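You operate a simulated robot arm through the tools that you are given. There is no shell and no other tool.

The job below is to be done with a simulated two-armed robot. You get a single attempt, and the scene is never put back.

TASK
Shut the bearings drawer. Take the bearing block and put it on the shelf under the sample bench. Take the black brush and leave it on the test card. Put the 20 mm bearing from the packing table on the top of the green bin and the 25 mm bearing in the grey drum. Take the sample jar marked "PVC" from the packing table and leave it on the yellow card. Take the lid off the green-lidded jar and lay it down on the top of the sorting bench. Take the white clip tag and put it on top of the oil tin. Any order will do. Set down upright: sample jar.

Only the result counts: the job must be done as asked and must still hold three seconds after the hand-in. Knocking over, shifting, dropping, spilling or breaking anything else fails it. A push-on lid holds only when it is set on centred and level and pressed home; a screw cap is set on level and turned clockwise until tight.

THE ROBOT
Two 6-joint arms with two-finger parallel grippers on one trunk, on a base that drives. Base frame: it is fixed to the floor where the robot stands at the start and does not move with it; the origin is under the middle of the robot, x ahead of it, y to its left, z up. Units: m, rad, N and s.
The left shoulder is at the start at [0.08, 0.216, 1.58], the right one opposite. With the tool pointing down near the work surface each hand reaches from about 0.1 to 0.66 m from the robot's upright axis, wherever it stands, measured 20 degrees to its own side. Places, roughly: bearing [-2, 0, 0.75]; bearing block (9x7x6 cm) [0.8, -0.2, 0.9]; bearings drawer [0.6, -0.1, 0.7]; black brush (3x3x15 cm) [1.5, 0.5, 0.9]; green-lidded jar (7x7x9 cm) [-4.2, 2.1, 0.9]; grey drum (20x20 cm) [-0.66, -0.66, 0.46]; oil tin [-3, 3.25, 1]; sample jar [-2, 0.25, 0.75]; shelf under the sample bench [1.3, 0.3, 0.2]; test card [2, 1, 0.75]; top of the green bin [-1.2, 2.8, 0.5]; white clip tag [-5.25, 2.75, 0.75]; yellow card [-2.25, 0.5, 0.75]. Payload 3.43 kg a hand.
The TCP of each hand is the grasp point between the finger pads, 0.03 m short of the fingertips. In the tool frame z runs along the fingers and y along their closing line. Largest opening 0.094 m; finger width 0.028, thickness 0.01; the body of the gripper, 0.05 by 0.096 m, starts 0.055 m behind the TCP.
Orientation is told as [roll, pitch, yaw] about the base's x, y, z axes, in that order, counted from this pose: with the fingers straight down and closing along the base's y, the tool's x points along the base's -x, its y along +y and its z along -z.

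THE INTERFACE
- The arms move only by the tool play_rows. It takes "left_series", "right_series" or both (then of equal length, played together; a hand with none holds still); each is a list of rows, each a list of 6 numbers: the shift along the tool's x, y, z in m, then the turn, a rotation vector about the tool's x, y, z in rad. In form: [[dx, dy, dz, rx, ry, rz], ...]. A call has 1 to 20 rows; each row is the pose to reach, as a shift and turn from the pose commanded when the call began, along the tool's axes at that moment. "left_jaw" and "right_jaw" are, for a hand that has rows, the finger opening in m, from 0 to 0.094, set as the call begins (left out, the last holds). Each row takes 0.2 s and may step no farther than 0.05 m and 0.15 rad from the row before; otherwise, or with a gripper value out of range, the whole call is refused. A pose out of reach is approached as far as the arm can. The call stops where the force on the tool passes 40 N (or 10 N more than at its start, if that is more) or the arm is blocked; 0.2 s more then pass. The fingers move at their own pace (about 0.072 m/s each) and stop on an object; they squeeze with about 42 N. The grip force told is the motor's: it shows also when the fingers shut on nothing. Time passes only in rows, and 0.2 s behind the last, so rows that repeat a pose let the fingers close. It gives the time, the measured TCP pose, the force on the tool (base axes), the opening and the grip force at its end, in the units of the frame above (readings bear some noise), with the torque about the TCP (base axes, N m) and any sound that the robot's microphone picked up.
- Cameras (640 x 400 px; columns grow to the right, rows downward): "scene" is now at [0.0677, -0.0296, 1.7143]; the picture's right is [-0.57, -0.82, 0.00], its down [-0.76, 0.53, -0.38] and it looks along [0.31, -0.22, -0.92] (base axes); focal length 259 px, centre (320, 200). "left" rides on the left gripper at [0.076, -0.014, -0.102] in its tool frame; the picture's right is [0.18, 0.98, 0.00], its down [-0.75, 0.14, -0.64] and it looks along [-0.63, 0.12, 0.77] (tool axes); focal length 243 px, centre (320, 200). "right" rides on the right gripper at [0.076, 0.014, -0.103] in its tool frame; the picture's right is [-0.18, 0.98, 0.00], its down [-0.75, -0.14, -0.64] and it looks along [-0.63, -0.12, 0.77] (tool axes); focal length 243 px, centre (320, 200). There is no depth. A picture from a camera that has moved, and an enlarged one, comes with that camera's place and axes in the base frame and with its lens. The place of the scene camera against the robot may be out by one fixed shift of up to 0.012 m in any direction.
- get_image(camera): a new picture of that camera. No time passes.
- slide_trunk(by): slides the trunk up (or, below 0, down) by that many m; the arms and the scene camera ride with it, the base frame stays. It gives what a move gives, with no picture.
- steer(legs): drives the robot by 1 to 6 legs, each [ahead, left, turn to the left] in m, m and rad, along the robot's own axes; the way and the turn of a leg run together, so that a leg with both is an arc; at most 1.5 m and 3.142 rad a leg. The arms and the cameras ride along, it lands a little off, and it stops where it bumps. It gives what a move gives.
- aim_head(pan, tilt): turns the head with the scene camera to pan (to the left, within 1.501 rad either way) and tilt (down, from -0.506 to 1.204), counted from straight ahead of the robot. It gives what a move gives.
- close_up(camera, box): a new picture of the part [left, top, right, bottom] of that camera's present view, enlarged. No time passes.
- finish_job(): hands the job in; it is judged then, once.

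Nothing tells you exact positions but the pictures and the camera data. Unless the task says otherwise, let go and move clear before handing in.

The tools are called after "Call:" by a JSON object that holds its "op" and its "data". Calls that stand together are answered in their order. play_rows: Moves the arms, as the interface text tells. Its arguments: {"type":"object","properties":{"left_series":{"type":"array"},"left_jaw":{"type":"number"},"right_series":{"type":"array"},"right_jaw":{"type":"number"}},"required":[]} The other tools are called the same way: slide_trunk (by) slides the trunk up or down; steer (legs) drives the base; aim_head (pan, tilt) turns the head that bears the scene camera; get_image (camera) takes a picture; close_up (camera, box) takes an enlarged picture of a part of a camera's view; finish_job () hands the job in.

At the start:

```text
time_s: 0.0
left_tcp_pos: [0.6371, 0.0306, 1.1366]
left_orientation: [-0.001, 0.0, 0.001]
left_wrist_force: [0.4, -0.8, 0.0]
left_torque: [-0.01, -0.02, 0.0]
left_width: 0.094
left_finger_force: 0.1
right_tcp_pos: [0.4119, -0.484, 0.9998]
right_orientation: [0.0, 0.0, 0.001]
right_wrist_force: [1.0, -0.6, 0.8]
right_torque: [0.02, -0.03, 0.0]
right_width: 0.0937
right_finger_force: 0.1
trunk travel left (down, up): [-0.81, 0.03]
robot x, y, heading: [0.0012, -0.0001, -0.0]
head pan, tilt: [-0.606, 1.18]
```

scene: 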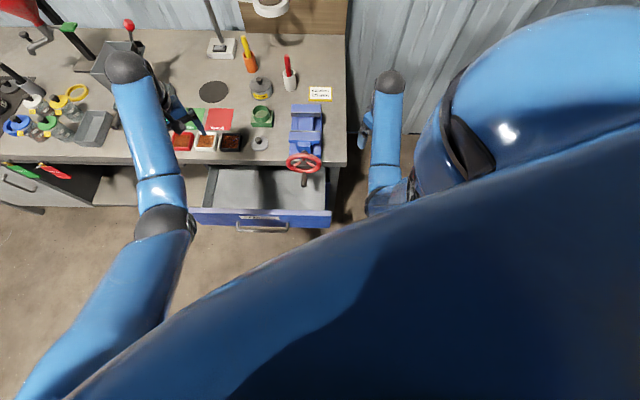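
right: 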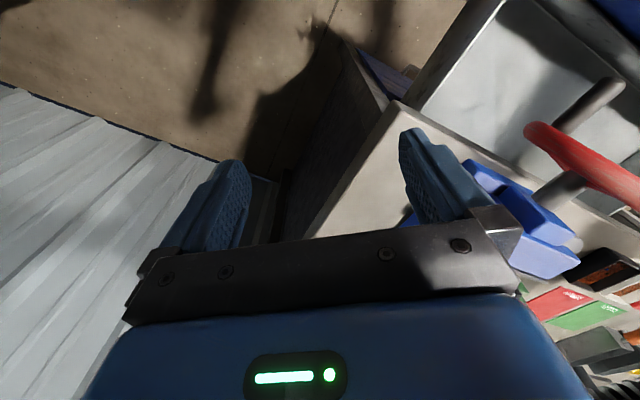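
left: 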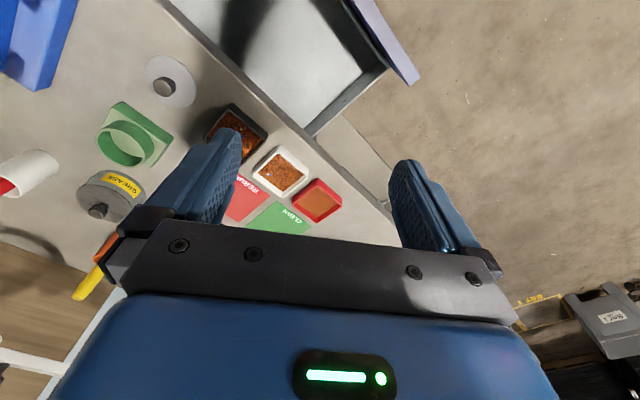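

I see the workbench ahead with an open blue-fronted drawer and various items on top. I'll look around with the head before moving anything.

Call:
{"op": "aim_head", "data": {"pan": 0.0, "tilt": 0.7}}

Call:
{"op": "get_image", "data": {"camera": "scene"}}

Call:
{"op": "aim_head", "data": {"pan": 0.9, "tilt": 0.5}}

Call:
{"op": "get_image", "data": {"camera": "scene"}}

Call:
{"op": "aim_head", "data": {"pan": 1.5, "tilt": 0.4}}

Call:
{"op": "get_image", "data": {"camera": "scene"}}

Call:
{"op": "aim_head", "data": {"pan": -1.5, "tilt": 0.5}}

Call:
{"op": "get_image", "data": {"camera": "scene"}}

Call:
{"op": "aim_head", "data": {"pan": -0.4, "tilt": 0.8}}

Call:
{"op": "get_image", "data": {"camera": "scene"}}

```text
time_s: 1.0
left_tcp_pos: [0.6376, 0.0309, 1.1379]
left_orientation: [-0.001, 0.0, 0.0]
left_wrist_force: [-0.1, 0.0, -0.4]
left_torque: [-0.01, 0.0, 0.03]
left_width: 0.0939
left_finger_force: 0.1
right_tcp_pos: [0.412, -0.4835, 0.9998]
right_orientation: [0.002, -0.001, 0.0]
right_wrist_force: [-0.2, 0.4, 0.0]
right_torque: [0.0, -0.02, -0.02]
right_width: 0.0939
right_finger_force: 0.1
trunk travel left (down, up): [-0.81, 0.03]
robot x, y, heading: [0.0013, 0.0026, 0.002]
head pan, tilt: [0.0, 0.7]
```

```text
taken
camera scene: at [0.1058, 0.0027, 1.7491], right [0.0, -1.0, 0.0], down [-0.64, 0.0, -0.76], along [0.76, 0.0, -0.64], focal length 259 px, centre (320, 200)
```

scene: 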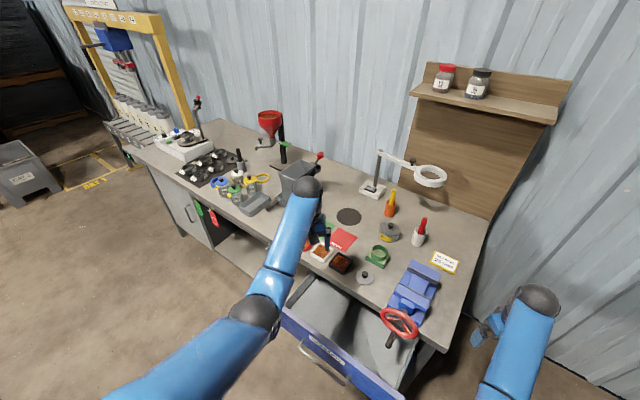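

```text
time_s: 2.2
left_tcp_pos: [0.6373, 0.0311, 1.1376]
left_orientation: [0.0, -0.001, 0.0]
left_wrist_force: [-0.1, 0.0, 0.5]
left_torque: [0.0, 0.0, 0.0]
left_width: 0.0939
left_finger_force: 0.0
right_tcp_pos: [0.4113, -0.4837, 1.0003]
right_orientation: [-0.001, 0.001, -0.001]
right_wrist_force: [0.9, 1.0, 0.0]
right_torque: [0.02, 0.0, 0.02]
right_width: 0.094
right_finger_force: 0.1
trunk travel left (down, up): [-0.81, 0.03]
robot x, y, heading: [-0.0014, -0.001, -0.001]
head pan, tilt: [0.901, 0.499]
```

```text
taken
camera scene: at [0.0773, 0.0742, 1.7669], right [0.78, -0.62, 0.0], down [-0.3, -0.38, -0.88], along [0.55, 0.69, -0.48], focal length 259 px, centre (320, 200)
```

scene: 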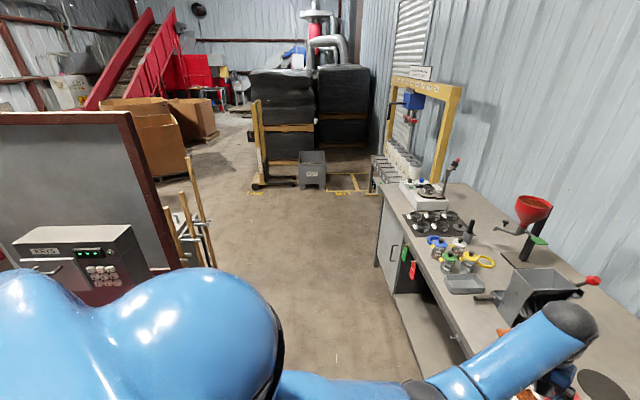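

```text
time_s: 3.2
left_tcp_pos: [0.6375, 0.0309, 1.1387]
left_orientation: [-0.001, 0.0, 0.001]
left_wrist_force: [0.1, -0.7, 0.1]
left_torque: [0.04, 0.03, -0.02]
left_width: 0.094
left_finger_force: 0.0
right_tcp_pos: [0.4105, -0.4847, 1.0002]
right_orientation: [0.0, -0.001, 0.001]
right_wrist_force: [0.1, -0.1, 0.2]
right_torque: [-0.01, 0.05, 0.01]
right_width: 0.094
right_finger_force: 0.1
trunk travel left (down, up): [-0.81, 0.03]
robot x, y, heading: [0.0025, 0.0027, -0.005]
head pan, tilt: [1.499, 0.4]
```

```text
taken
camera scene: at [0.0274, 0.0954, 1.776], right [1.0, -0.07, 0.0], down [-0.03, -0.39, -0.92], along [0.07, 0.92, -0.39], focal length 259 px, centre (320, 200)
```

scene: 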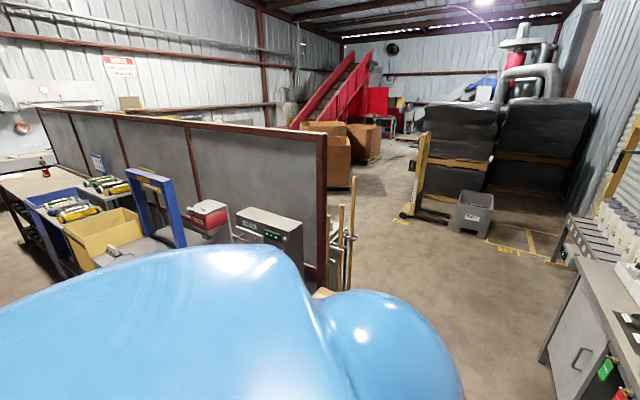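

```text
time_s: 5.8
left_tcp_pos: [0.6367, 0.031, 1.1382]
left_orientation: [-0.002, 0.001, 0.0]
left_wrist_force: [0.7, -0.5, 0.2]
left_torque: [-0.02, 0.01, -0.02]
left_width: 0.0939
left_finger_force: 0.0
right_tcp_pos: [0.4119, -0.4841, 0.9996]
right_orientation: [0.0, -0.001, 0.0]
right_wrist_force: [0.0, -0.1, 0.5]
right_torque: [0.0, 0.01, -0.01]
right_width: 0.094
right_finger_force: 0.1
trunk travel left (down, up): [-0.81, 0.03]
robot x, y, heading: [0.0013, 0.004, -0.003]
head pan, tilt: [-1.499, 0.499]
```

```text
taken
camera scene: at [0.0273, -0.0878, 1.7669], right [-1.0, -0.07, 0.0], down [-0.03, 0.48, -0.88], along [0.06, -0.88, -0.48], focal length 259 px, centre (320, 200)
```

scene: 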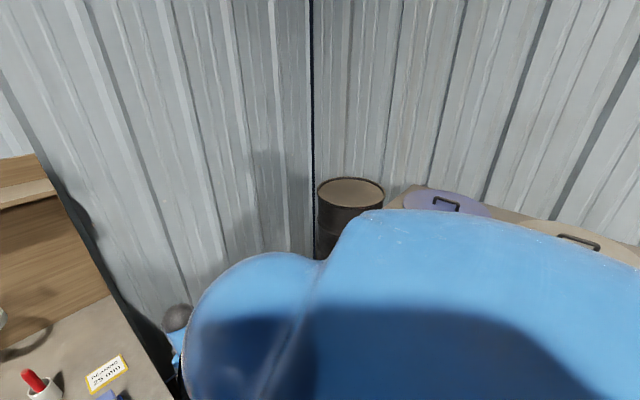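

```text
time_s: 7.1
left_tcp_pos: [0.6368, 0.0301, 1.1372]
left_orientation: [-0.001, -0.001, 0.0]
left_wrist_force: [-0.3, 0.2, -0.3]
left_torque: [0.02, 0.03, -0.01]
left_width: 0.0939
left_finger_force: 0.0
right_tcp_pos: [0.4113, -0.4847, 1.0001]
right_orientation: [0.0, 0.0, -0.002]
right_wrist_force: [0.3, -0.8, 0.3]
right_torque: [0.03, 0.01, -0.02]
right_width: 0.094
right_finger_force: 0.0
trunk travel left (down, up): [-0.81, 0.03]
robot x, y, heading: [0.0031, -0.0038, 0.0]
head pan, tilt: [-0.4, 0.799]
```

```text
taken
camera scene: at [0.095, -0.0285, 1.7409], right [-0.39, -0.92, 0.0], down [-0.66, 0.28, -0.7], along [0.64, -0.27, -0.72], focal length 259 px, centre (320, 200)
```

scene: 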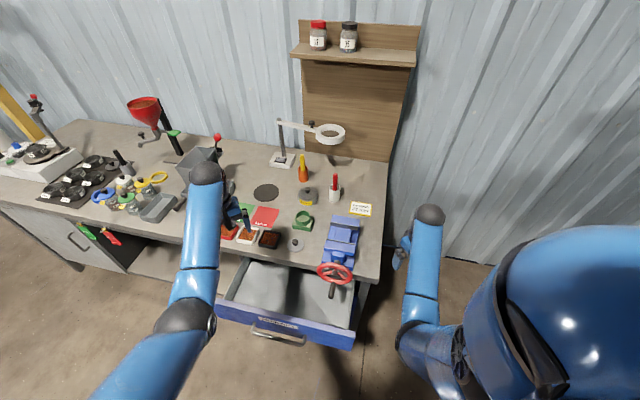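

The sample bench runs diagonally in front of me; I'll zoom in on the items to identify the bearing block, brush and card.

Call:
{"op": "close_up", "data": {"camera": "scene", "box": [190, 140, 390, 265]}}

Call:
{"op": "close_up", "data": {"camera": "scene", "box": [0, 90, 240, 240]}}

Call:
{"op": "close_up", "data": {"camera": "scene", "box": [200, 240, 400, 365]}}

Call:
{"op": "close_up", "data": {"camera": "left", "box": [60, 40, 360, 228]}}

```text
3.20 times, centred on (290, 202) of scene
camera zoom: at [0.095, -0.0285, 1.7409], right [-0.39, -0.92, 0.0], down [-0.66, 0.28, -0.7], along [0.64, -0.27, -0.72], focal length 830 px, centre (416, 192)
```

zoom: 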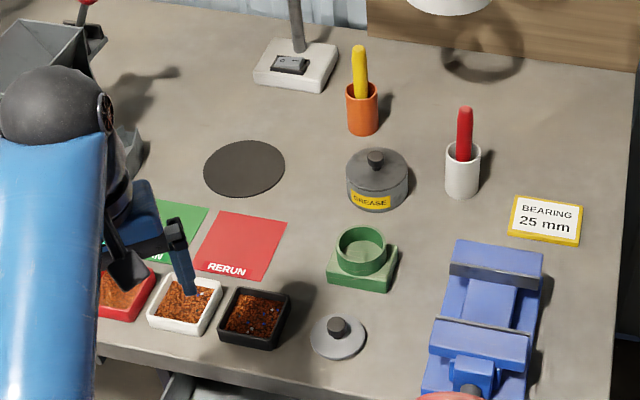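

```text
2.67 times, centred on (120, 165) of scene
camera zoom: at [0.095, -0.0285, 1.7409], right [-0.39, -0.92, 0.0], down [-0.66, 0.28, -0.7], along [0.64, -0.27, -0.72], focal length 691 px, centre (853, 293)
```

zoom: 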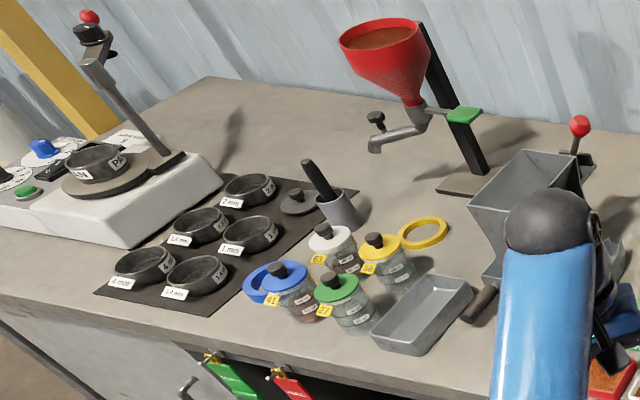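

```text
3.20 times, centred on (300, 302) of scene
camera zoom: at [0.095, -0.0285, 1.7409], right [-0.39, -0.92, 0.0], down [-0.66, 0.28, -0.7], along [0.64, -0.27, -0.72], focal length 830 px, centre (384, -128)
```

zoom: 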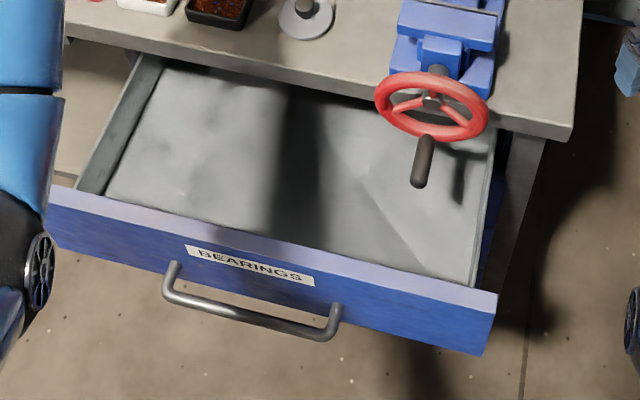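

```text
2.13 times, centred on (210, 134) of left
camera zoom: at [0.5604, 0.0171, 1.2406], right [-0.18, 0.98, 0.0], down [0.75, 0.14, 0.64], along [0.63, 0.12, -0.77], focal length 516 px, centre (554, 340)
```

zoom: 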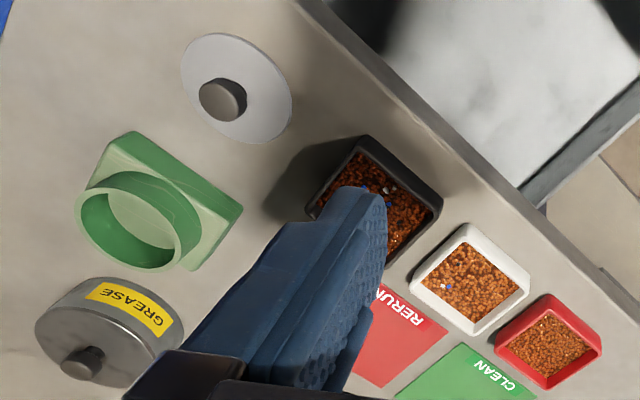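

The bench edge runs about 52° from my x axis, with the green bearing block near [0.75, -0.23]. The black brush is in the grey cup near [1.55, 0.52]. I'll turn to face the bench squarely and look again.

Call:
{"op": "steer", "data": {"legs": [[0, 0, -0.66]]}}

Call:
{"op": "aim_head", "data": {"pan": 0.3, "tilt": 0.8}}

Call:
{"op": "get_image", "data": {"camera": "scene"}}

Call:
{"op": "get_image", "data": {"camera": "left"}}

Call:
{"op": "aim_head", "data": {"pan": 1.2, "tilt": 0.5}}

Call:
{"op": "get_image", "data": {"camera": "scene"}}

Call:
{"op": "aim_head", "data": {"pan": -1.3, "tilt": 0.5}}

Call:
{"op": "get_image", "data": {"camera": "scene"}}

```text
time_s: 9.3
left_tcp_pos: [0.5195, -0.3694, 1.1378]
left_orientation: [0.001, -0.002, -0.666]
left_wrist_force: [-0.4, 0.0, -0.6]
left_torque: [0.02, 0.0, 0.0]
left_width: 0.094
left_finger_force: 0.0
right_tcp_pos: [0.024, -0.634, 1.0005]
right_orientation: [0.001, -0.001, -0.666]
right_wrist_force: [0.9, -0.2, -0.2]
right_torque: [0.02, 0.01, 0.04]
right_width: 0.0938
right_finger_force: 0.0
trunk travel left (down, up): [-0.81, 0.03]
robot x, y, heading: [0.0003, 0.0005, -0.662]
head pan, tilt: [-0.4, 0.799]
```

```text
time_s: 10.4
left_tcp_pos: [0.5191, -0.3701, 1.137]
left_orientation: [0.001, 0.0, -0.668]
left_wrist_force: [0.3, -0.1, -0.7]
left_torque: [0.0, 0.03, 0.02]
left_width: 0.0943
left_finger_force: 0.1
right_tcp_pos: [0.0235, -0.6352, 0.9996]
right_orientation: [0.0, 0.0, -0.666]
right_wrist_force: [0.3, -0.3, -0.9]
right_torque: [-0.03, 0.0, -0.03]
right_width: 0.0942
right_finger_force: 0.0
trunk travel left (down, up): [-0.81, 0.03]
robot x, y, heading: [-0.0017, 0.0002, -0.673]
head pan, tilt: [0.3, 0.799]
```

```text
taken
camera scene: at [0.0894, -0.0449, 1.7409], right [-0.36, -0.93, 0.0], down [-0.67, 0.26, -0.7], along [0.65, -0.25, -0.72], focal length 259 px, centre (320, 200)
```

scene: 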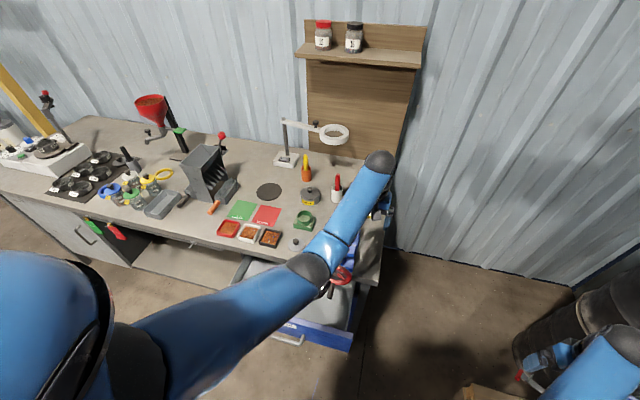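

```text
taken
camera left: at [0.4503, -0.3337, 1.2406], right [0.46, 0.89, 0.0], down [0.68, -0.36, 0.64], along [0.57, -0.3, -0.77], focal length 243 px, centre (320, 200)
```

left: 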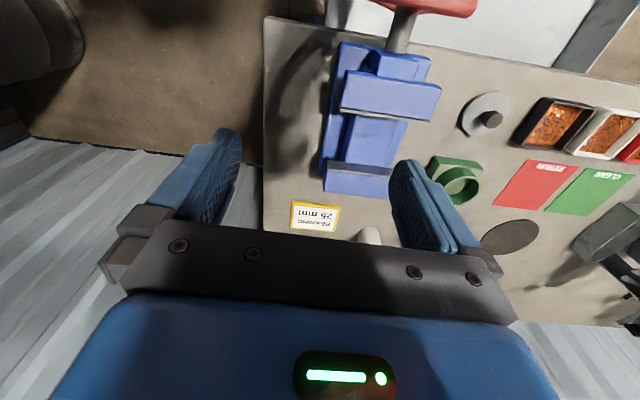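

```text
time_s: 11.6
left_tcp_pos: [0.52, -0.3704, 1.1381]
left_orientation: [-0.001, -0.001, -0.666]
left_wrist_force: [-0.6, -0.3, -0.5]
left_torque: [-0.01, 0.01, -0.01]
left_width: 0.0939
left_finger_force: 0.1
right_tcp_pos: [0.0241, -0.6352, 0.9984]
right_orientation: [0.001, 0.0, -0.666]
right_wrist_force: [0.9, 0.0, 0.0]
right_torque: [-0.01, 0.0, -0.04]
right_width: 0.0943
right_finger_force: 0.1
trunk travel left (down, up): [-0.81, 0.03]
robot x, y, heading: [-0.0011, 0.0002, -0.666]
head pan, tilt: [1.201, 0.499]
```

```text
taken
camera scene: at [0.0926, 0.0304, 1.7669], right [0.51, -0.86, 0.0], down [-0.41, -0.24, -0.88], along [0.76, 0.45, -0.48], focal length 259 px, centre (320, 200)
```

scene: 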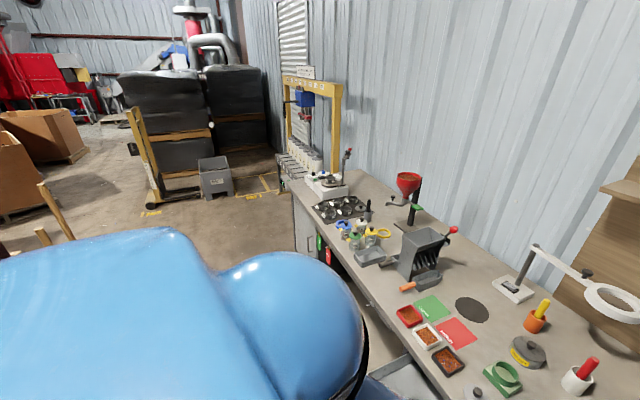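

```text
time_s: 13.9
left_tcp_pos: [0.5199, -0.3699, 1.1365]
left_orientation: [-0.001, -0.001, -0.666]
left_wrist_force: [0.0, -1.6, -0.8]
left_torque: [0.07, 0.01, 0.01]
left_width: 0.0941
left_finger_force: 0.0
right_tcp_pos: [0.025, -0.6347, 1.0]
right_orientation: [0.0, 0.001, -0.667]
right_wrist_force: [0.3, -0.1, 0.7]
right_torque: [0.01, -0.03, -0.04]
right_width: 0.0943
right_finger_force: 0.0
trunk travel left (down, up): [-0.81, 0.03]
robot x, y, heading: [0.0006, 0.0032, -0.668]
head pan, tilt: [-1.3, 0.499]
```

```text
taken
camera scene: at [-0.0209, -0.0997, 1.7669], right [-0.92, 0.39, 0.0], down [0.18, 0.44, -0.88], along [-0.34, -0.81, -0.48], focal length 259 px, centre (320, 200)
```

scene: 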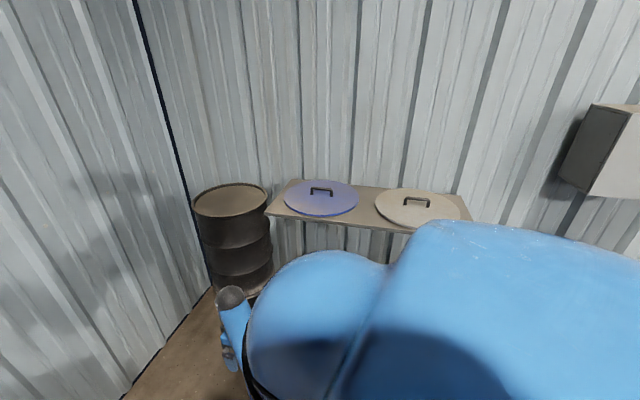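

The drawer handle sits about 0.34 m ahead and 0.26 m to the left of me. I'll draw the left hand back, then take a clear look at the drawer.

Call:
{"op": "play_rows", "data": {"left_series": [[0.038, 0.0245, 0, 0, 0, 0], [0.076, 0.049, 0, 0, 0, 0], [0.114, 0.0735, 0, 0, 0, 0], [0.152, 0.098, 0, 0, 0, 0], [0.19, 0.1225, 0, 0, 0, 0], [0.228, 0.147, 0, 0, 0, 0], [0.266, 0.1715, 0, 0, 0, 0], [0.304, 0.196, 0, 0, 0, 0], [0.342, 0.2205, 0, 0, 0, 0], [0.38, 0.245, 0, 0, 0, 0], [0.417, 0.269, 0, 0, 0, 0]], "left_jaw": 0.0}}

Call:
{"op": "aim_head", "data": {"pan": 0.1, "tilt": 1.15}}

Call:
{"op": "get_image", "data": {"camera": "scene"}}

Call:
{"op": "get_image", "data": {"camera": "left"}}

```text
time_s: 16.3
left_tcp_pos: [0.3493, 0.0685, 1.0399]
left_orientation: [0.001, -0.004, -0.689]
left_wrist_force: [0.4, -0.6, -0.7]
left_torque: [0.02, 0.02, 0.01]
left_width: 0.0
left_finger_force: 33.0
left hand out of reach, approached as far as the arm can: row 1, 2, 3, 4, 5, 6, 7, 8, 9, 10, 11
right_tcp_pos: [0.0231, -0.6353, 0.9997]
right_orientation: [0.001, 0.0, -0.668]
right_wrist_force: [-0.1, -0.2, 0.5]
right_torque: [0.0, 0.0, 0.01]
right_width: 0.094
right_finger_force: 0.0
trunk travel left (down, up): [-0.81, 0.03]
robot x, y, heading: [-0.0022, -0.0, -0.662]
head pan, tilt: [-1.3, 0.499]
```

```text
time_s: 17.8
left_tcp_pos: [0.3511, 0.0691, 1.0402]
left_orientation: [0.001, -0.006, -0.686]
left_wrist_force: [0.5, 0.4, 0.7]
left_torque: [0.02, 0.0, -0.02]
left_width: 0.0
left_finger_force: 32.5
right_tcp_pos: [0.0241, -0.6359, 0.9997]
right_orientation: [-0.001, 0.001, -0.666]
right_wrist_force: [0.4, 0.1, 0.4]
right_torque: [-0.02, 0.0, 0.01]
right_width: 0.094
right_finger_force: 0.0
trunk travel left (down, up): [-0.81, 0.03]
robot x, y, heading: [0.001, -0.0028, -0.665]
head pan, tilt: [0.099, 1.15]
```

```text
taken
camera scene: at [0.0642, -0.0476, 1.7161], right [-0.54, -0.84, 0.0], down [-0.77, 0.49, -0.41], along [0.34, -0.22, -0.91], focal length 259 px, centre (320, 200)
```

scene: 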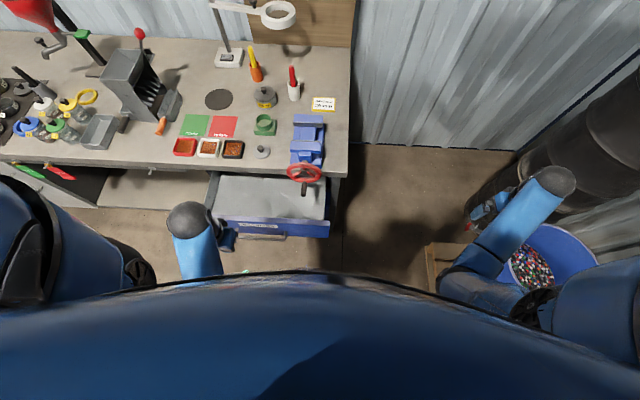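

```text
taken
camera left: at [0.2816, 0.107, 1.1433], right [0.48, 0.88, 0.0], down [0.67, -0.37, 0.65], along [0.57, -0.31, -0.76], focal length 243 px, centre (320, 200)
```

left: 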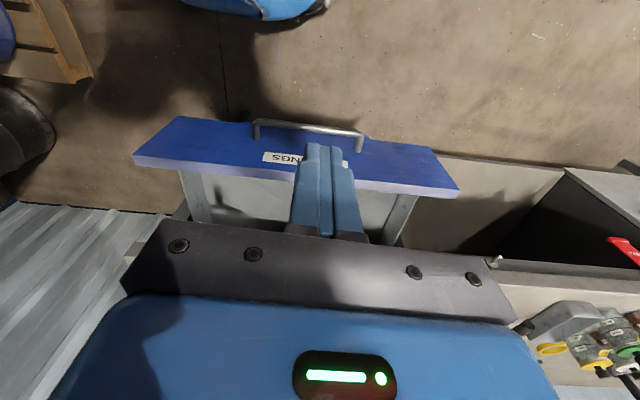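

I can see the drawer front from both cameras. I'll zoom to fix its height and angle.

Call:
{"op": "close_up", "data": {"camera": "scene", "box": [190, 160, 350, 260]}}

Call:
{"op": "close_up", "data": {"camera": "left", "box": [120, 80, 480, 305]}}

Call:
{"op": "close_up", "data": {"camera": "scene", "box": [400, 120, 640, 300]}}

Call:
{"op": "get_image", "data": {"camera": "right"}}

```text
4.00 times, centred on (270, 210) of scene
camera zoom: at [0.0642, -0.0476, 1.7161], right [-0.54, -0.84, 0.0], down [-0.77, 0.49, -0.41], along [0.34, -0.22, -0.91], focal length 1037 px, centre (520, 160)
```

zoom: 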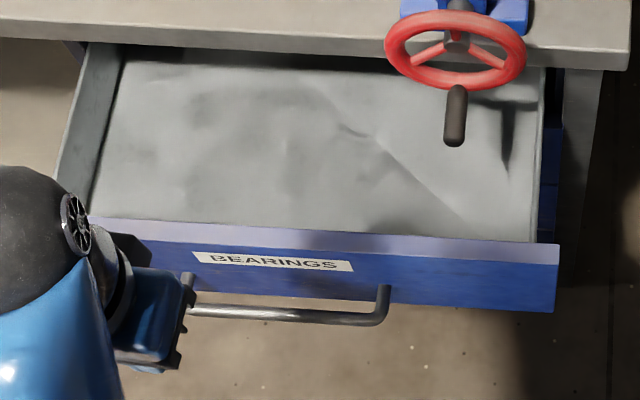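

```text
1.78 times, centred on (300, 192) of left
camera zoom: at [0.2816, 0.107, 1.1433], right [0.48, 0.88, 0.0], down [0.67, -0.37, 0.65], along [0.57, -0.31, -0.76], focal length 431 px, centre (356, 213)
```

zoom: 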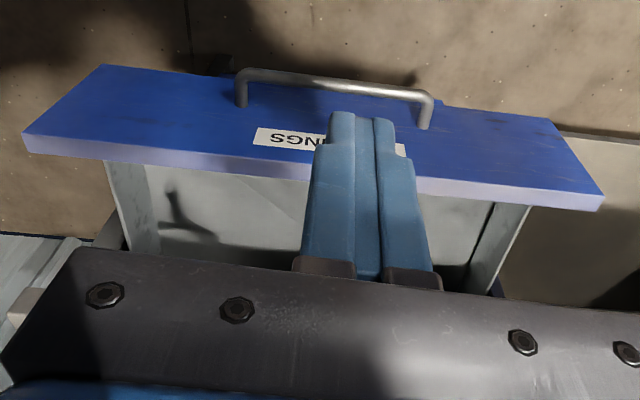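

```text
2.22 times, centred on (520, 210) of scene
camera zoom: at [0.0642, -0.0476, 1.7161], right [-0.54, -0.84, 0.0], down [-0.77, 0.49, -0.41], along [0.34, -0.22, -0.91], focal length 576 px, centre (-124, 178)
```

zoom: 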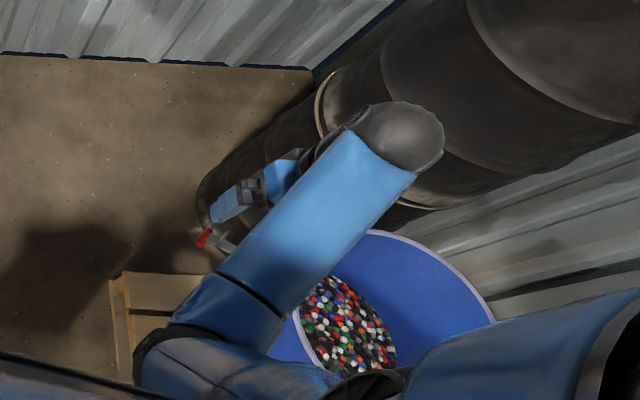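

```text
taken
camera right: at [-0.0265, -0.5772, 1.1025], right [0.75, 0.66, 0.0], down [0.5, -0.58, 0.64], along [0.42, -0.48, -0.77], focal length 243 px, centre (320, 200)
```

right: 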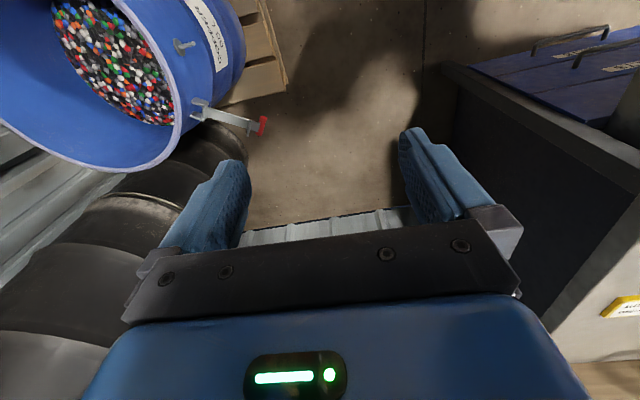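

The drawer front stands about 0.41 m out, from z 0.61 to 0.775, with its handle at about z 0.67. An open blue drum is near the right hand, so I'll tuck that hand forward and up. After that I'll back off 0.2 m so the left fingers can push the drawer level.

Call:
{"op": "play_rows", "data": {"right_series": [[0, 0, -0.04, 0, 0, 0], [-0.02, 0.03, -0.07, 0, 0, 0], [-0.03, 0.07, -0.1, 0, 0, 0], [-0.05, 0.11, -0.12, 0, 0, 0], [-0.06, 0.15, -0.135, 0, 0, 0], [-0.08, 0.19, -0.15, 0, 0, 0], [-0.09, 0.23, -0.15, 0, 0, 0], [-0.1, 0.27, -0.15, 0, 0, 0], [-0.1, 0.3, -0.15, 0, 0, 0]]}}

Call:
{"op": "steer", "data": {"legs": [[-0.2, 0, 0]]}}

Call:
{"op": "get_image", "data": {"camera": "scene"}}

```text
refused: row 3 steps farther than a row can; nothing moved
```

```text
time_s: 19.4
left_tcp_pos: [0.1987, 0.1889, 1.0402]
left_orientation: [0.003, -0.003, -0.685]
left_wrist_force: [1.2, 0.8, -0.2]
left_torque: [0.03, 0.03, 0.04]
left_width: 0.0
left_finger_force: 33.1
right_tcp_pos: [-0.1293, -0.5152, 0.9977]
right_orientation: [-0.001, 0.003, -0.667]
right_wrist_force: [0.9, 0.3, -0.6]
right_torque: [0.04, 0.03, -0.01]
right_width: 0.0941
right_finger_force: 0.0
trunk travel left (down, up): [-0.81, 0.03]
robot x, y, heading: [-0.1531, 0.1207, -0.671]
head pan, tilt: [0.099, 1.15]
```

```text
taken
camera scene: at [-0.0861, 0.0708, 1.7156], right [-0.54, -0.84, 0.0], down [-0.77, 0.49, -0.4], along [0.34, -0.22, -0.91], focal length 259 px, centre (320, 200)
```

scene: 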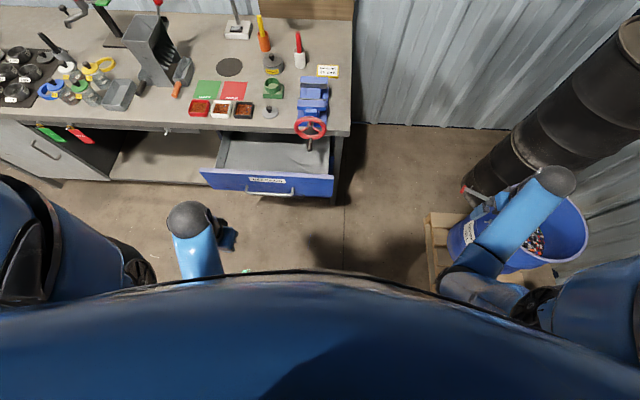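

The base backed off cleanly. Now I'll move the right hand forward and up with smaller steps.

Call:
{"op": "play_rows", "data": {"right_series": [[0, 0, -0.04, 0, 0, 0], [-0.01, 0.025, -0.07, 0, 0, 0], [-0.02, 0.06, -0.09, 0, 0, 0], [-0.035, 0.1, -0.105, 0, 0, 0], [-0.05, 0.14, -0.12, 0, 0, 0], [-0.06, 0.18, -0.135, 0, 0, 0], [-0.075, 0.22, -0.15, 0, 0, 0], [-0.09, 0.26, -0.15, 0, 0, 0], [-0.1, 0.3, -0.15, 0, 0, 0]]}}

Call:
{"op": "slide_trunk", "data": {"by": -0.35}}

Call:
{"op": "get_image", "data": {"camera": "scene"}}

```text
time_s: 21.4
left_tcp_pos: [0.198, 0.1902, 1.0411]
left_orientation: [0.0, -0.006, -0.689]
left_wrist_force: [-0.4, -0.5, 0.6]
left_torque: [0.01, 0.04, 0.02]
left_width: 0.0
left_finger_force: 32.9
right_tcp_pos: [0.1643, -0.3647, 1.0536]
right_orientation: [-0.003, 0.0, -0.669]
right_wrist_force: [-0.8, 0.7, -0.6]
right_torque: [0.01, 0.02, -0.01]
right_width: 0.0942
right_finger_force: 0.1
right hand out of reach, approached as far as the arm can: row 1, 2, 3, 4, 5, 6, 7, 8, 9
trunk travel left (down, up): [-0.81, 0.03]
robot x, y, heading: [-0.1586, 0.1199, -0.67]
head pan, tilt: [0.099, 1.15]
```

```text
time_s: 24.8
left_tcp_pos: [0.196, 0.1907, 0.6903]
left_orientation: [0.003, -0.008, -0.69]
left_wrist_force: [-0.5, -0.1, -0.6]
left_torque: [-0.03, -0.01, -0.04]
left_width: 0.0
left_finger_force: 32.9
right_tcp_pos: [0.1632, -0.365, 0.7042]
right_orientation: [-0.001, -0.002, -0.668]
right_wrist_force: [0.4, -0.6, -0.3]
right_torque: [-0.01, 0.02, 0.0]
right_width: 0.0941
right_finger_force: 0.0
trunk travel left (down, up): [-0.46, 0.38]
robot x, y, heading: [-0.1542, 0.1206, -0.667]
head pan, tilt: [0.099, 1.15]
```

```text
taken
camera scene: at [-0.0909, 0.0748, 1.3656], right [-0.54, -0.84, 0.0], down [-0.77, 0.49, -0.41], along [0.34, -0.22, -0.91], focal length 259 px, centre (320, 200)
```

scene: 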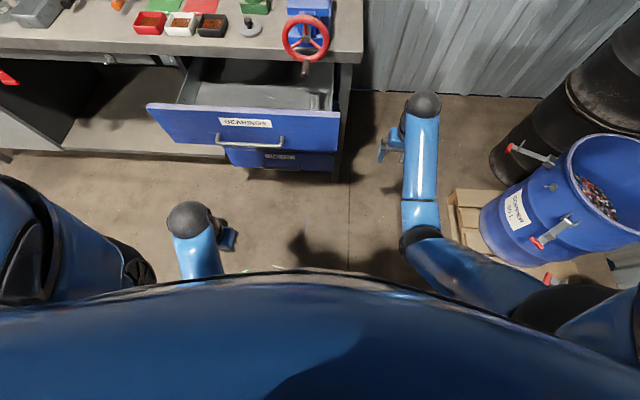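

The left hand is already lined up with the drawer's middle. I'll swing the fingers to level while moving forward, and watch where the pose ends up.

Call:
{"op": "play_rows", "data": {"left_series": [[-0.02, 0, 0, 0, -0.14, 0], [-0.04, 0, -0.005, 0, -0.28, 0], [-0.06, 0, -0.01, 0, -0.42, 0], [-0.08, 0, -0.015, 0, -0.56, 0], [-0.1, 0, -0.02, 0, -0.7, 0], [-0.12, 0, -0.025, 0, -0.84, 0]], "left_jaw": 0.0}}

```text
time_s: 26.3
left_tcp_pos: [0.3276, 0.0758, 0.7647]
left_orientation: [0.116, -0.972, -0.868]
left_wrist_force: [-0.2, 0.7, 0.2]
left_torque: [0.01, 0.05, 0.0]
left_width: 0.0
left_finger_force: 32.5
right_tcp_pos: [0.1625, -0.3648, 0.7068]
right_orientation: [0.0, -0.004, -0.669]
right_wrist_force: [-1.1, -0.5, 0.0]
right_torque: [-0.01, 0.02, 0.0]
right_width: 0.0941
right_finger_force: 0.2
trunk travel left (down, up): [-0.46, 0.38]
robot x, y, heading: [-0.1528, 0.1193, -0.667]
head pan, tilt: [0.099, 1.15]
stopped in row 6 (left hand): the arm was blocked; the commanded pose is now the measured one
```

The arm was blocked partway, likely by its own joints, so I'll look before going on.

Call:
{"op": "get_image", "data": {"camera": "scene"}}

Call:
{"op": "get_image", "data": {"camera": "left"}}

```text
taken
camera scene: at [-0.091, 0.0749, 1.3687], right [-0.54, -0.84, 0.0], down [-0.77, 0.49, -0.41], along [0.34, -0.22, -0.91], focal length 259 px, centre (320, 200)
```

scene: 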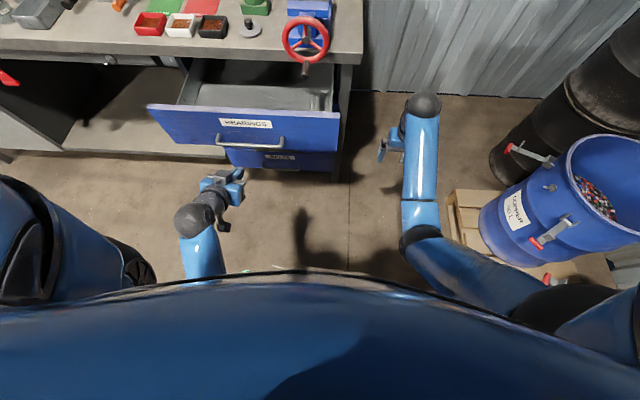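

```text
taken
camera left: at [0.2257, 0.1557, 0.7574], right [0.62, 0.78, -0.09], down [-0.02, 0.13, 0.99], along [0.79, -0.61, 0.1], focal length 243 px, centre (320, 200)
```

left: 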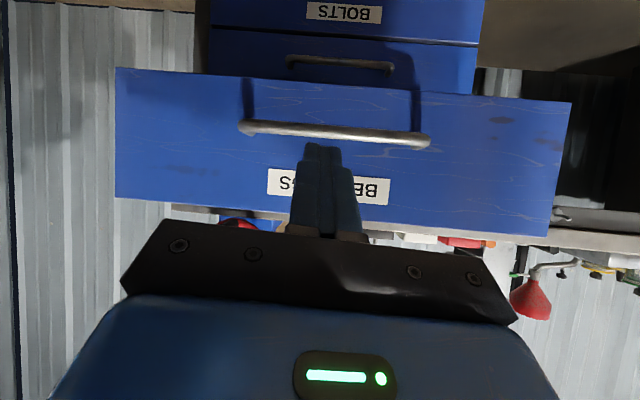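

The fingers now point ahead and about 34° down, which is enough to push above the handle. I'll push straight along the drawer's axis.

Call:
{"op": "play_rows", "data": {"left_series": [[-0.022, 0.005, 0.033, 0, 0, 0], [-0.044, 0.01, 0.066, 0, 0, 0], [-0.066, 0.015, 0.099, 0, 0, 0], [-0.077, 0.0176, 0.1156, 0, 0, 0], [-0.088, 0.02, 0.132, 0, 0, 0], [-0.099, 0.0227, 0.1487, 0, 0, 0], [-0.11, 0.0252, 0.165, 0, 0, 0], [-0.121, 0.0277, 0.1817, 0, 0, 0], [-0.132, 0.0302, 0.198, 0, 0, 0], [-0.143, 0.0328, 0.2148, 0, 0, 0], [-0.154, 0.0353, 0.231, 0, 0, 0]], "left_jaw": 0.0}}

Call:
{"op": "get_image", "data": {"camera": "scene"}}

Call:
{"op": "get_image", "data": {"camera": "left"}}

```text
time_s: 28.7
left_tcp_pos: [0.5518, -0.091, 0.7576]
left_orientation: [0.109, -0.967, -0.86]
left_wrist_force: [0.0, 0.2, -0.3]
left_torque: [-0.03, -0.01, 0.03]
left_width: 0.0
left_finger_force: 33.2
right_tcp_pos: [0.1635, -0.3665, 0.7024]
right_orientation: [0.001, -0.002, -0.67]
right_wrist_force: [0.9, 0.3, -0.3]
right_torque: [0.02, 0.01, -0.02]
right_width: 0.094
right_finger_force: 0.0
trunk travel left (down, up): [-0.46, 0.38]
robot x, y, heading: [-0.1584, 0.1185, -0.673]
head pan, tilt: [0.099, 1.15]
```

```text
taken
camera scene: at [-0.09, 0.074, 1.3659], right [-0.54, -0.84, 0.0], down [-0.77, 0.49, -0.41], along [0.34, -0.22, -0.91], focal length 259 px, centre (320, 200)
```

scene: 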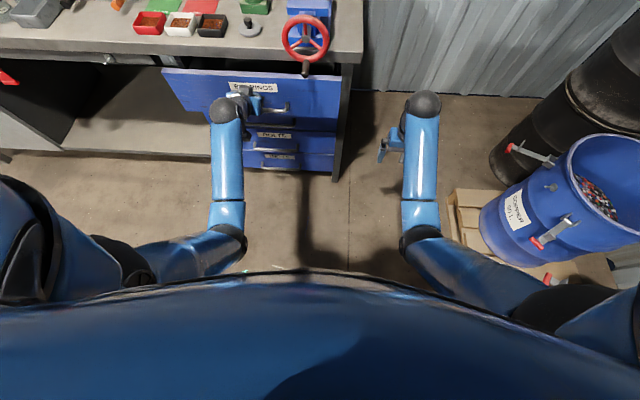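

```text
taken
camera left: at [0.4495, -0.0117, 0.7519], right [0.61, 0.78, -0.09], down [-0.02, 0.13, 0.99], along [0.79, -0.61, 0.09], focal length 243 px, centre (320, 200)
```

left: 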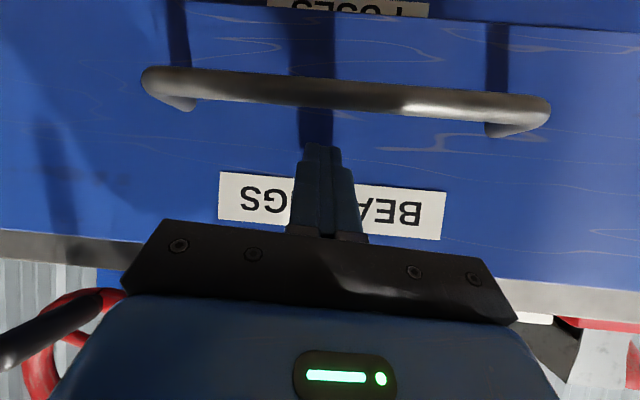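

The drawer slides easily and is more than half shut. I'll keep pushing until it stops.

Call:
{"op": "play_rows", "data": {"left_series": [[-0.011, 0.0025, 0.0165, 0, 0, 0], [-0.022, 0.005, 0.033, 0, 0, 0], [-0.033, 0.0075, 0.0495, 0, 0, 0], [-0.044, 0.01, 0.066, 0, 0, 0], [-0.055, 0.0126, 0.0826, 0, 0, 0], [-0.066, 0.015, 0.099, 0, 0, 0]], "left_jaw": 0.0}}

Call:
{"op": "get_image", "data": {"camera": "scene"}}

Call:
{"op": "get_image", "data": {"camera": "left"}}

```text
time_s: 29.8
left_tcp_pos: [0.6172, -0.1403, 0.758]
left_orientation: [0.108, -0.963, -0.862]
left_wrist_force: [-19.5, 13.8, 11.8]
left_torque: [-0.25, -0.46, 0.09]
left_width: 0.0
left_finger_force: 32.5
right_tcp_pos: [0.161, -0.365, 0.7039]
right_orientation: [0.0, -0.005, -0.668]
right_wrist_force: [0.5, 0.1, -0.3]
right_torque: [0.04, 0.03, -0.03]
right_width: 0.0941
right_finger_force: 0.1
trunk travel left (down, up): [-0.46, 0.38]
robot x, y, heading: [-0.1579, 0.1244, -0.664]
head pan, tilt: [0.099, 1.15]
stopped in row 5 (left hand): the force on the tool passed its limit at 88 N (the readings are from after the stop); the commanded pose is now the measured one
```

```text
taken
camera scene: at [-0.0927, 0.076, 1.3662], right [-0.54, -0.84, 0.0], down [-0.77, 0.49, -0.41], along [0.35, -0.22, -0.91], focal length 259 px, centre (320, 200)
```

scene: 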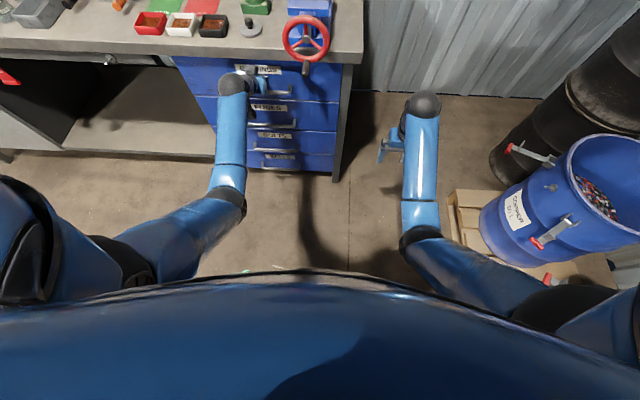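

```text
taken
camera left: at [0.5146, -0.0599, 0.7529], right [0.62, 0.78, -0.09], down [-0.02, 0.13, 0.99], along [0.79, -0.61, 0.09], focal length 243 px, centre (320, 200)
```

left: 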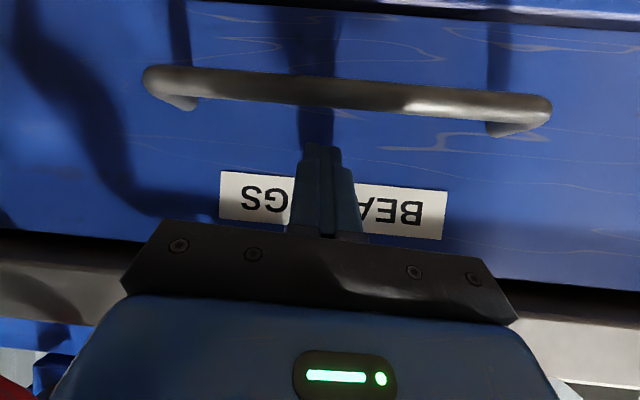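

The drawer hit its end stop. I'll pull the hand back and check that it is flush with the drawers below.

Call:
{"op": "play_rows", "data": {"left_series": [[0.022, -0.005, -0.033, 0, 0, 0], [0.044, -0.01, -0.066, 0, 0, 0], [0.066, -0.015, -0.099, 0, 0, 0], [0.088, -0.02, -0.132, 0, 0, 0], [0.11, -0.0252, -0.165, 0, 0, 0], [0.132, -0.0302, -0.198, 0, 0, 0], [0.154, -0.035, -0.231, 0, 0, 0]]}}

Call:
{"op": "get_image", "data": {"camera": "left"}}

Call:
{"op": "close_up", "data": {"camera": "scene", "box": [120, 0, 380, 180]}}

```text
time_s: 31.4
left_tcp_pos: [0.3915, 0.0282, 0.7608]
left_orientation: [0.108, -0.963, -0.862]
left_wrist_force: [0.5, 0.2, -0.3]
left_torque: [-0.03, -0.01, 0.01]
left_width: 0.0
left_finger_force: 32.9
right_tcp_pos: [0.164, -0.3641, 0.7032]
right_orientation: [-0.001, -0.003, -0.669]
right_wrist_force: [0.0, -0.2, -0.5]
right_torque: [0.02, -0.01, -0.01]
right_width: 0.0939
right_finger_force: 0.0
trunk travel left (down, up): [-0.46, 0.38]
robot x, y, heading: [-0.1561, 0.1232, -0.669]
head pan, tilt: [0.099, 1.15]
```

```text
taken
camera left: at [0.2905, 0.1078, 0.7555], right [0.62, 0.78, -0.09], down [-0.02, 0.13, 0.99], along [0.79, -0.61, 0.09], focal length 243 px, centre (320, 200)
```

left: 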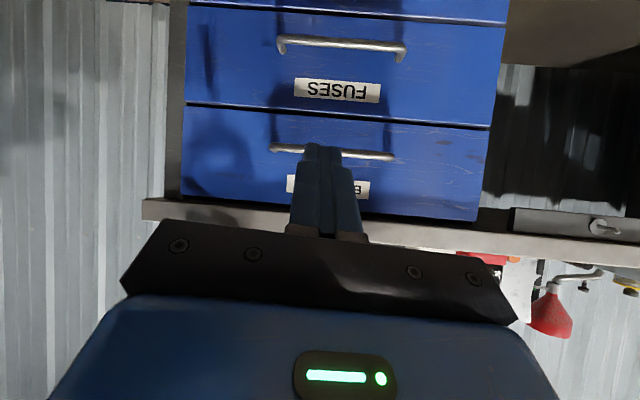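

```text
2.22 times, centred on (250, 90) of scene
camera zoom: at [-0.0921, 0.0756, 1.3662], right [-0.54, -0.84, 0.0], down [-0.77, 0.49, -0.41], along [0.35, -0.22, -0.91], focal length 576 px, centre (476, 444)
```

zoom: 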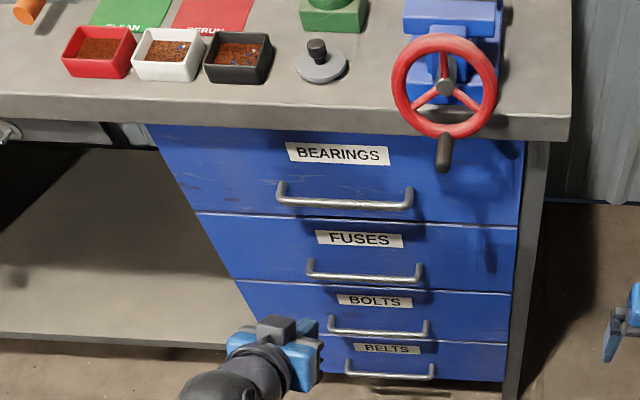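

The bearings drawer is flush and shut. Next I'll raise the trunk, point the left tool down again and drive up to the bench for the green bearing block.

Call:
{"op": "slide_trunk", "data": {"by": 0.35}}

Call:
{"op": "play_rows", "data": {"left_series": [[0, 0, 0, 0.001, 0.14, -0.018], [0, 0, 0, 0.002, 0.28, -0.037], [0, 0, 0, 0.003, 0.42, -0.055], [0, 0, 0, 0.005, 0.56, -0.074], [0, 0, 0, 0.006, 0.7, -0.092], [0, 0, 0, 0.007, 0.84, -0.111], [0, 0, 0, 0.008, 0.977, -0.129]], "left_jaw": 0.094}}

Call:
{"op": "steer", "data": {"legs": [[0.35, 0.0, 0], [0, 0.08, 0]]}}

Call:
{"op": "get_image", "data": {"camera": "scene"}}

Call:
{"op": "get_image", "data": {"camera": "left"}}

```text
time_s: 34.9
left_tcp_pos: [0.393, 0.0276, 1.1104]
left_orientation: [0.109, -0.962, -0.859]
left_wrist_force: [-0.6, 1.0, 0.3]
left_torque: [0.0, -0.01, -0.04]
left_width: 0.0
left_finger_force: 32.8
right_tcp_pos: [0.1637, -0.3656, 1.0533]
right_orientation: [0.0, -0.003, -0.667]
right_wrist_force: [0.2, 0.7, 0.2]
right_torque: [0.01, -0.01, 0.0]
right_width: 0.0938
right_finger_force: 0.1
trunk travel left (down, up): [-0.81, 0.03]
robot x, y, heading: [-0.1545, 0.1235, -0.667]
head pan, tilt: [0.099, 1.15]
```

```text
time_s: 36.5
left_tcp_pos: [0.4175, 0.0141, 1.0331]
left_orientation: [-0.002, 0.01, -0.664]
left_wrist_force: [-0.1, 0.0, -0.3]
left_torque: [0.03, 0.01, 0.0]
left_width: 0.0942
left_finger_force: 0.0
left hand out of reach, approached as far as the arm can: row 6, 7
right_tcp_pos: [0.1643, -0.366, 1.0529]
right_orientation: [0.0, -0.004, -0.665]
right_wrist_force: [0.5, -0.1, 0.2]
right_torque: [0.02, 0.01, 0.01]
right_width: 0.0942
right_finger_force: 0.0
trunk travel left (down, up): [-0.81, 0.03]
robot x, y, heading: [-0.1551, 0.1217, -0.667]
head pan, tilt: [0.099, 1.15]
```

```text
time_s: 39.4
left_tcp_pos: [0.7359, -0.1487, 1.0378]
left_orientation: [0.008, 0.008, -0.665]
left_wrist_force: [-1.0, -0.9, -0.7]
left_torque: [0.07, -0.01, 0.0]
left_width: 0.0941
left_finger_force: 0.0
right_tcp_pos: [0.4818, -0.5287, 1.0521]
right_orientation: [0.01, -0.005, -0.668]
right_wrist_force: [-0.9, -1.3, -1.1]
right_torque: [0.03, -0.07, 0.03]
right_width: 0.0942
right_finger_force: 0.1
trunk travel left (down, up): [-0.81, 0.03]
robot x, y, heading: [0.1718, -0.035, -0.667]
head pan, tilt: [0.099, 1.15]
```

```text
taken
camera scene: at [0.224, -0.0936, 1.7162], right [-0.54, -0.84, -0.01], down [-0.77, 0.49, -0.41], along [0.35, -0.21, -0.91], focal length 259 px, centre (320, 200)
```

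scene: 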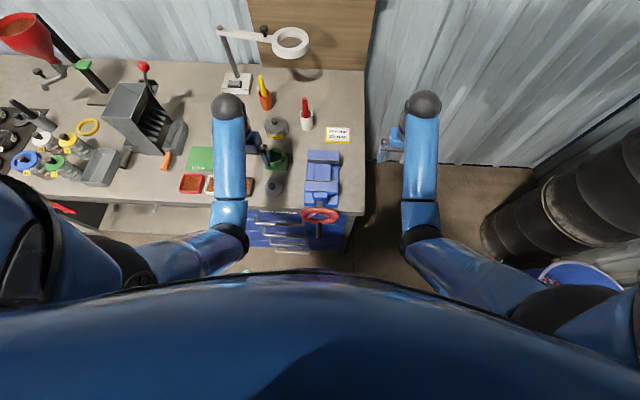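

```text
taken
camera left: at [0.6654, -0.1141, 1.141], right [0.46, 0.89, 0.01], down [0.68, -0.36, 0.64], along [0.57, -0.29, -0.77], focal length 243 px, centre (320, 200)
```

left: 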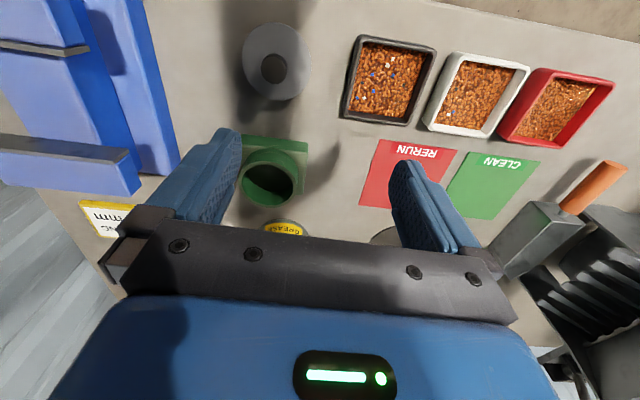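

The block is almost under the left hand. I'll take a close look to fix its position and angle.

Call:
{"op": "close_up", "data": {"camera": "left", "box": [200, 110, 360, 210]}}

Call:
{"op": "close_up", "data": {"camera": "scene", "box": [190, 90, 350, 190]}}

```text
4.00 times, centred on (280, 160) of left
camera zoom: at [0.6654, -0.1141, 1.141], right [0.46, 0.89, 0.01], down [0.68, -0.36, 0.64], along [0.57, -0.29, -0.77], focal length 970 px, centre (480, 360)
```

zoom: 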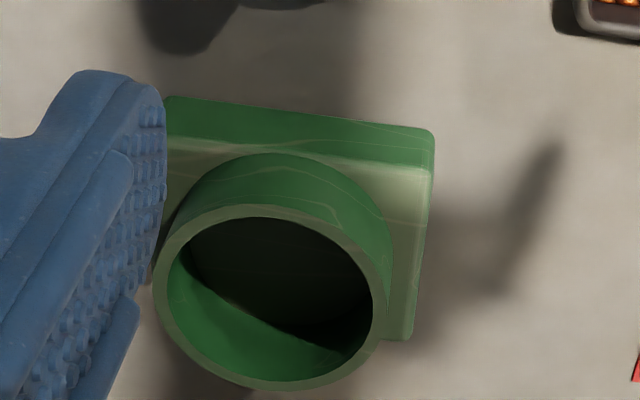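

```text
4.00 times, centred on (270, 140) of scene
camera zoom: at [0.224, -0.0936, 1.7162], right [-0.54, -0.84, -0.01], down [-0.77, 0.49, -0.41], along [0.35, -0.21, -0.91], focal length 1037 px, centre (520, 440)
```

zoom: 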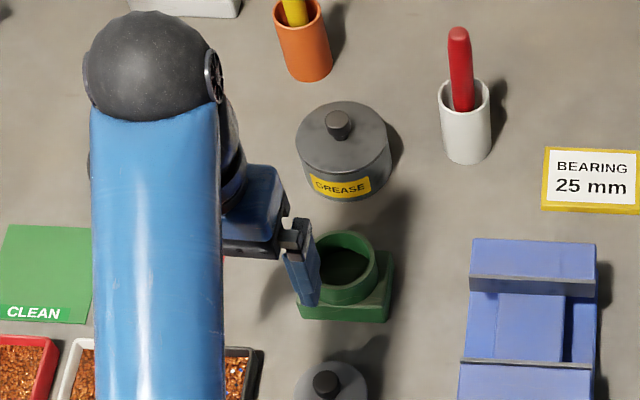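

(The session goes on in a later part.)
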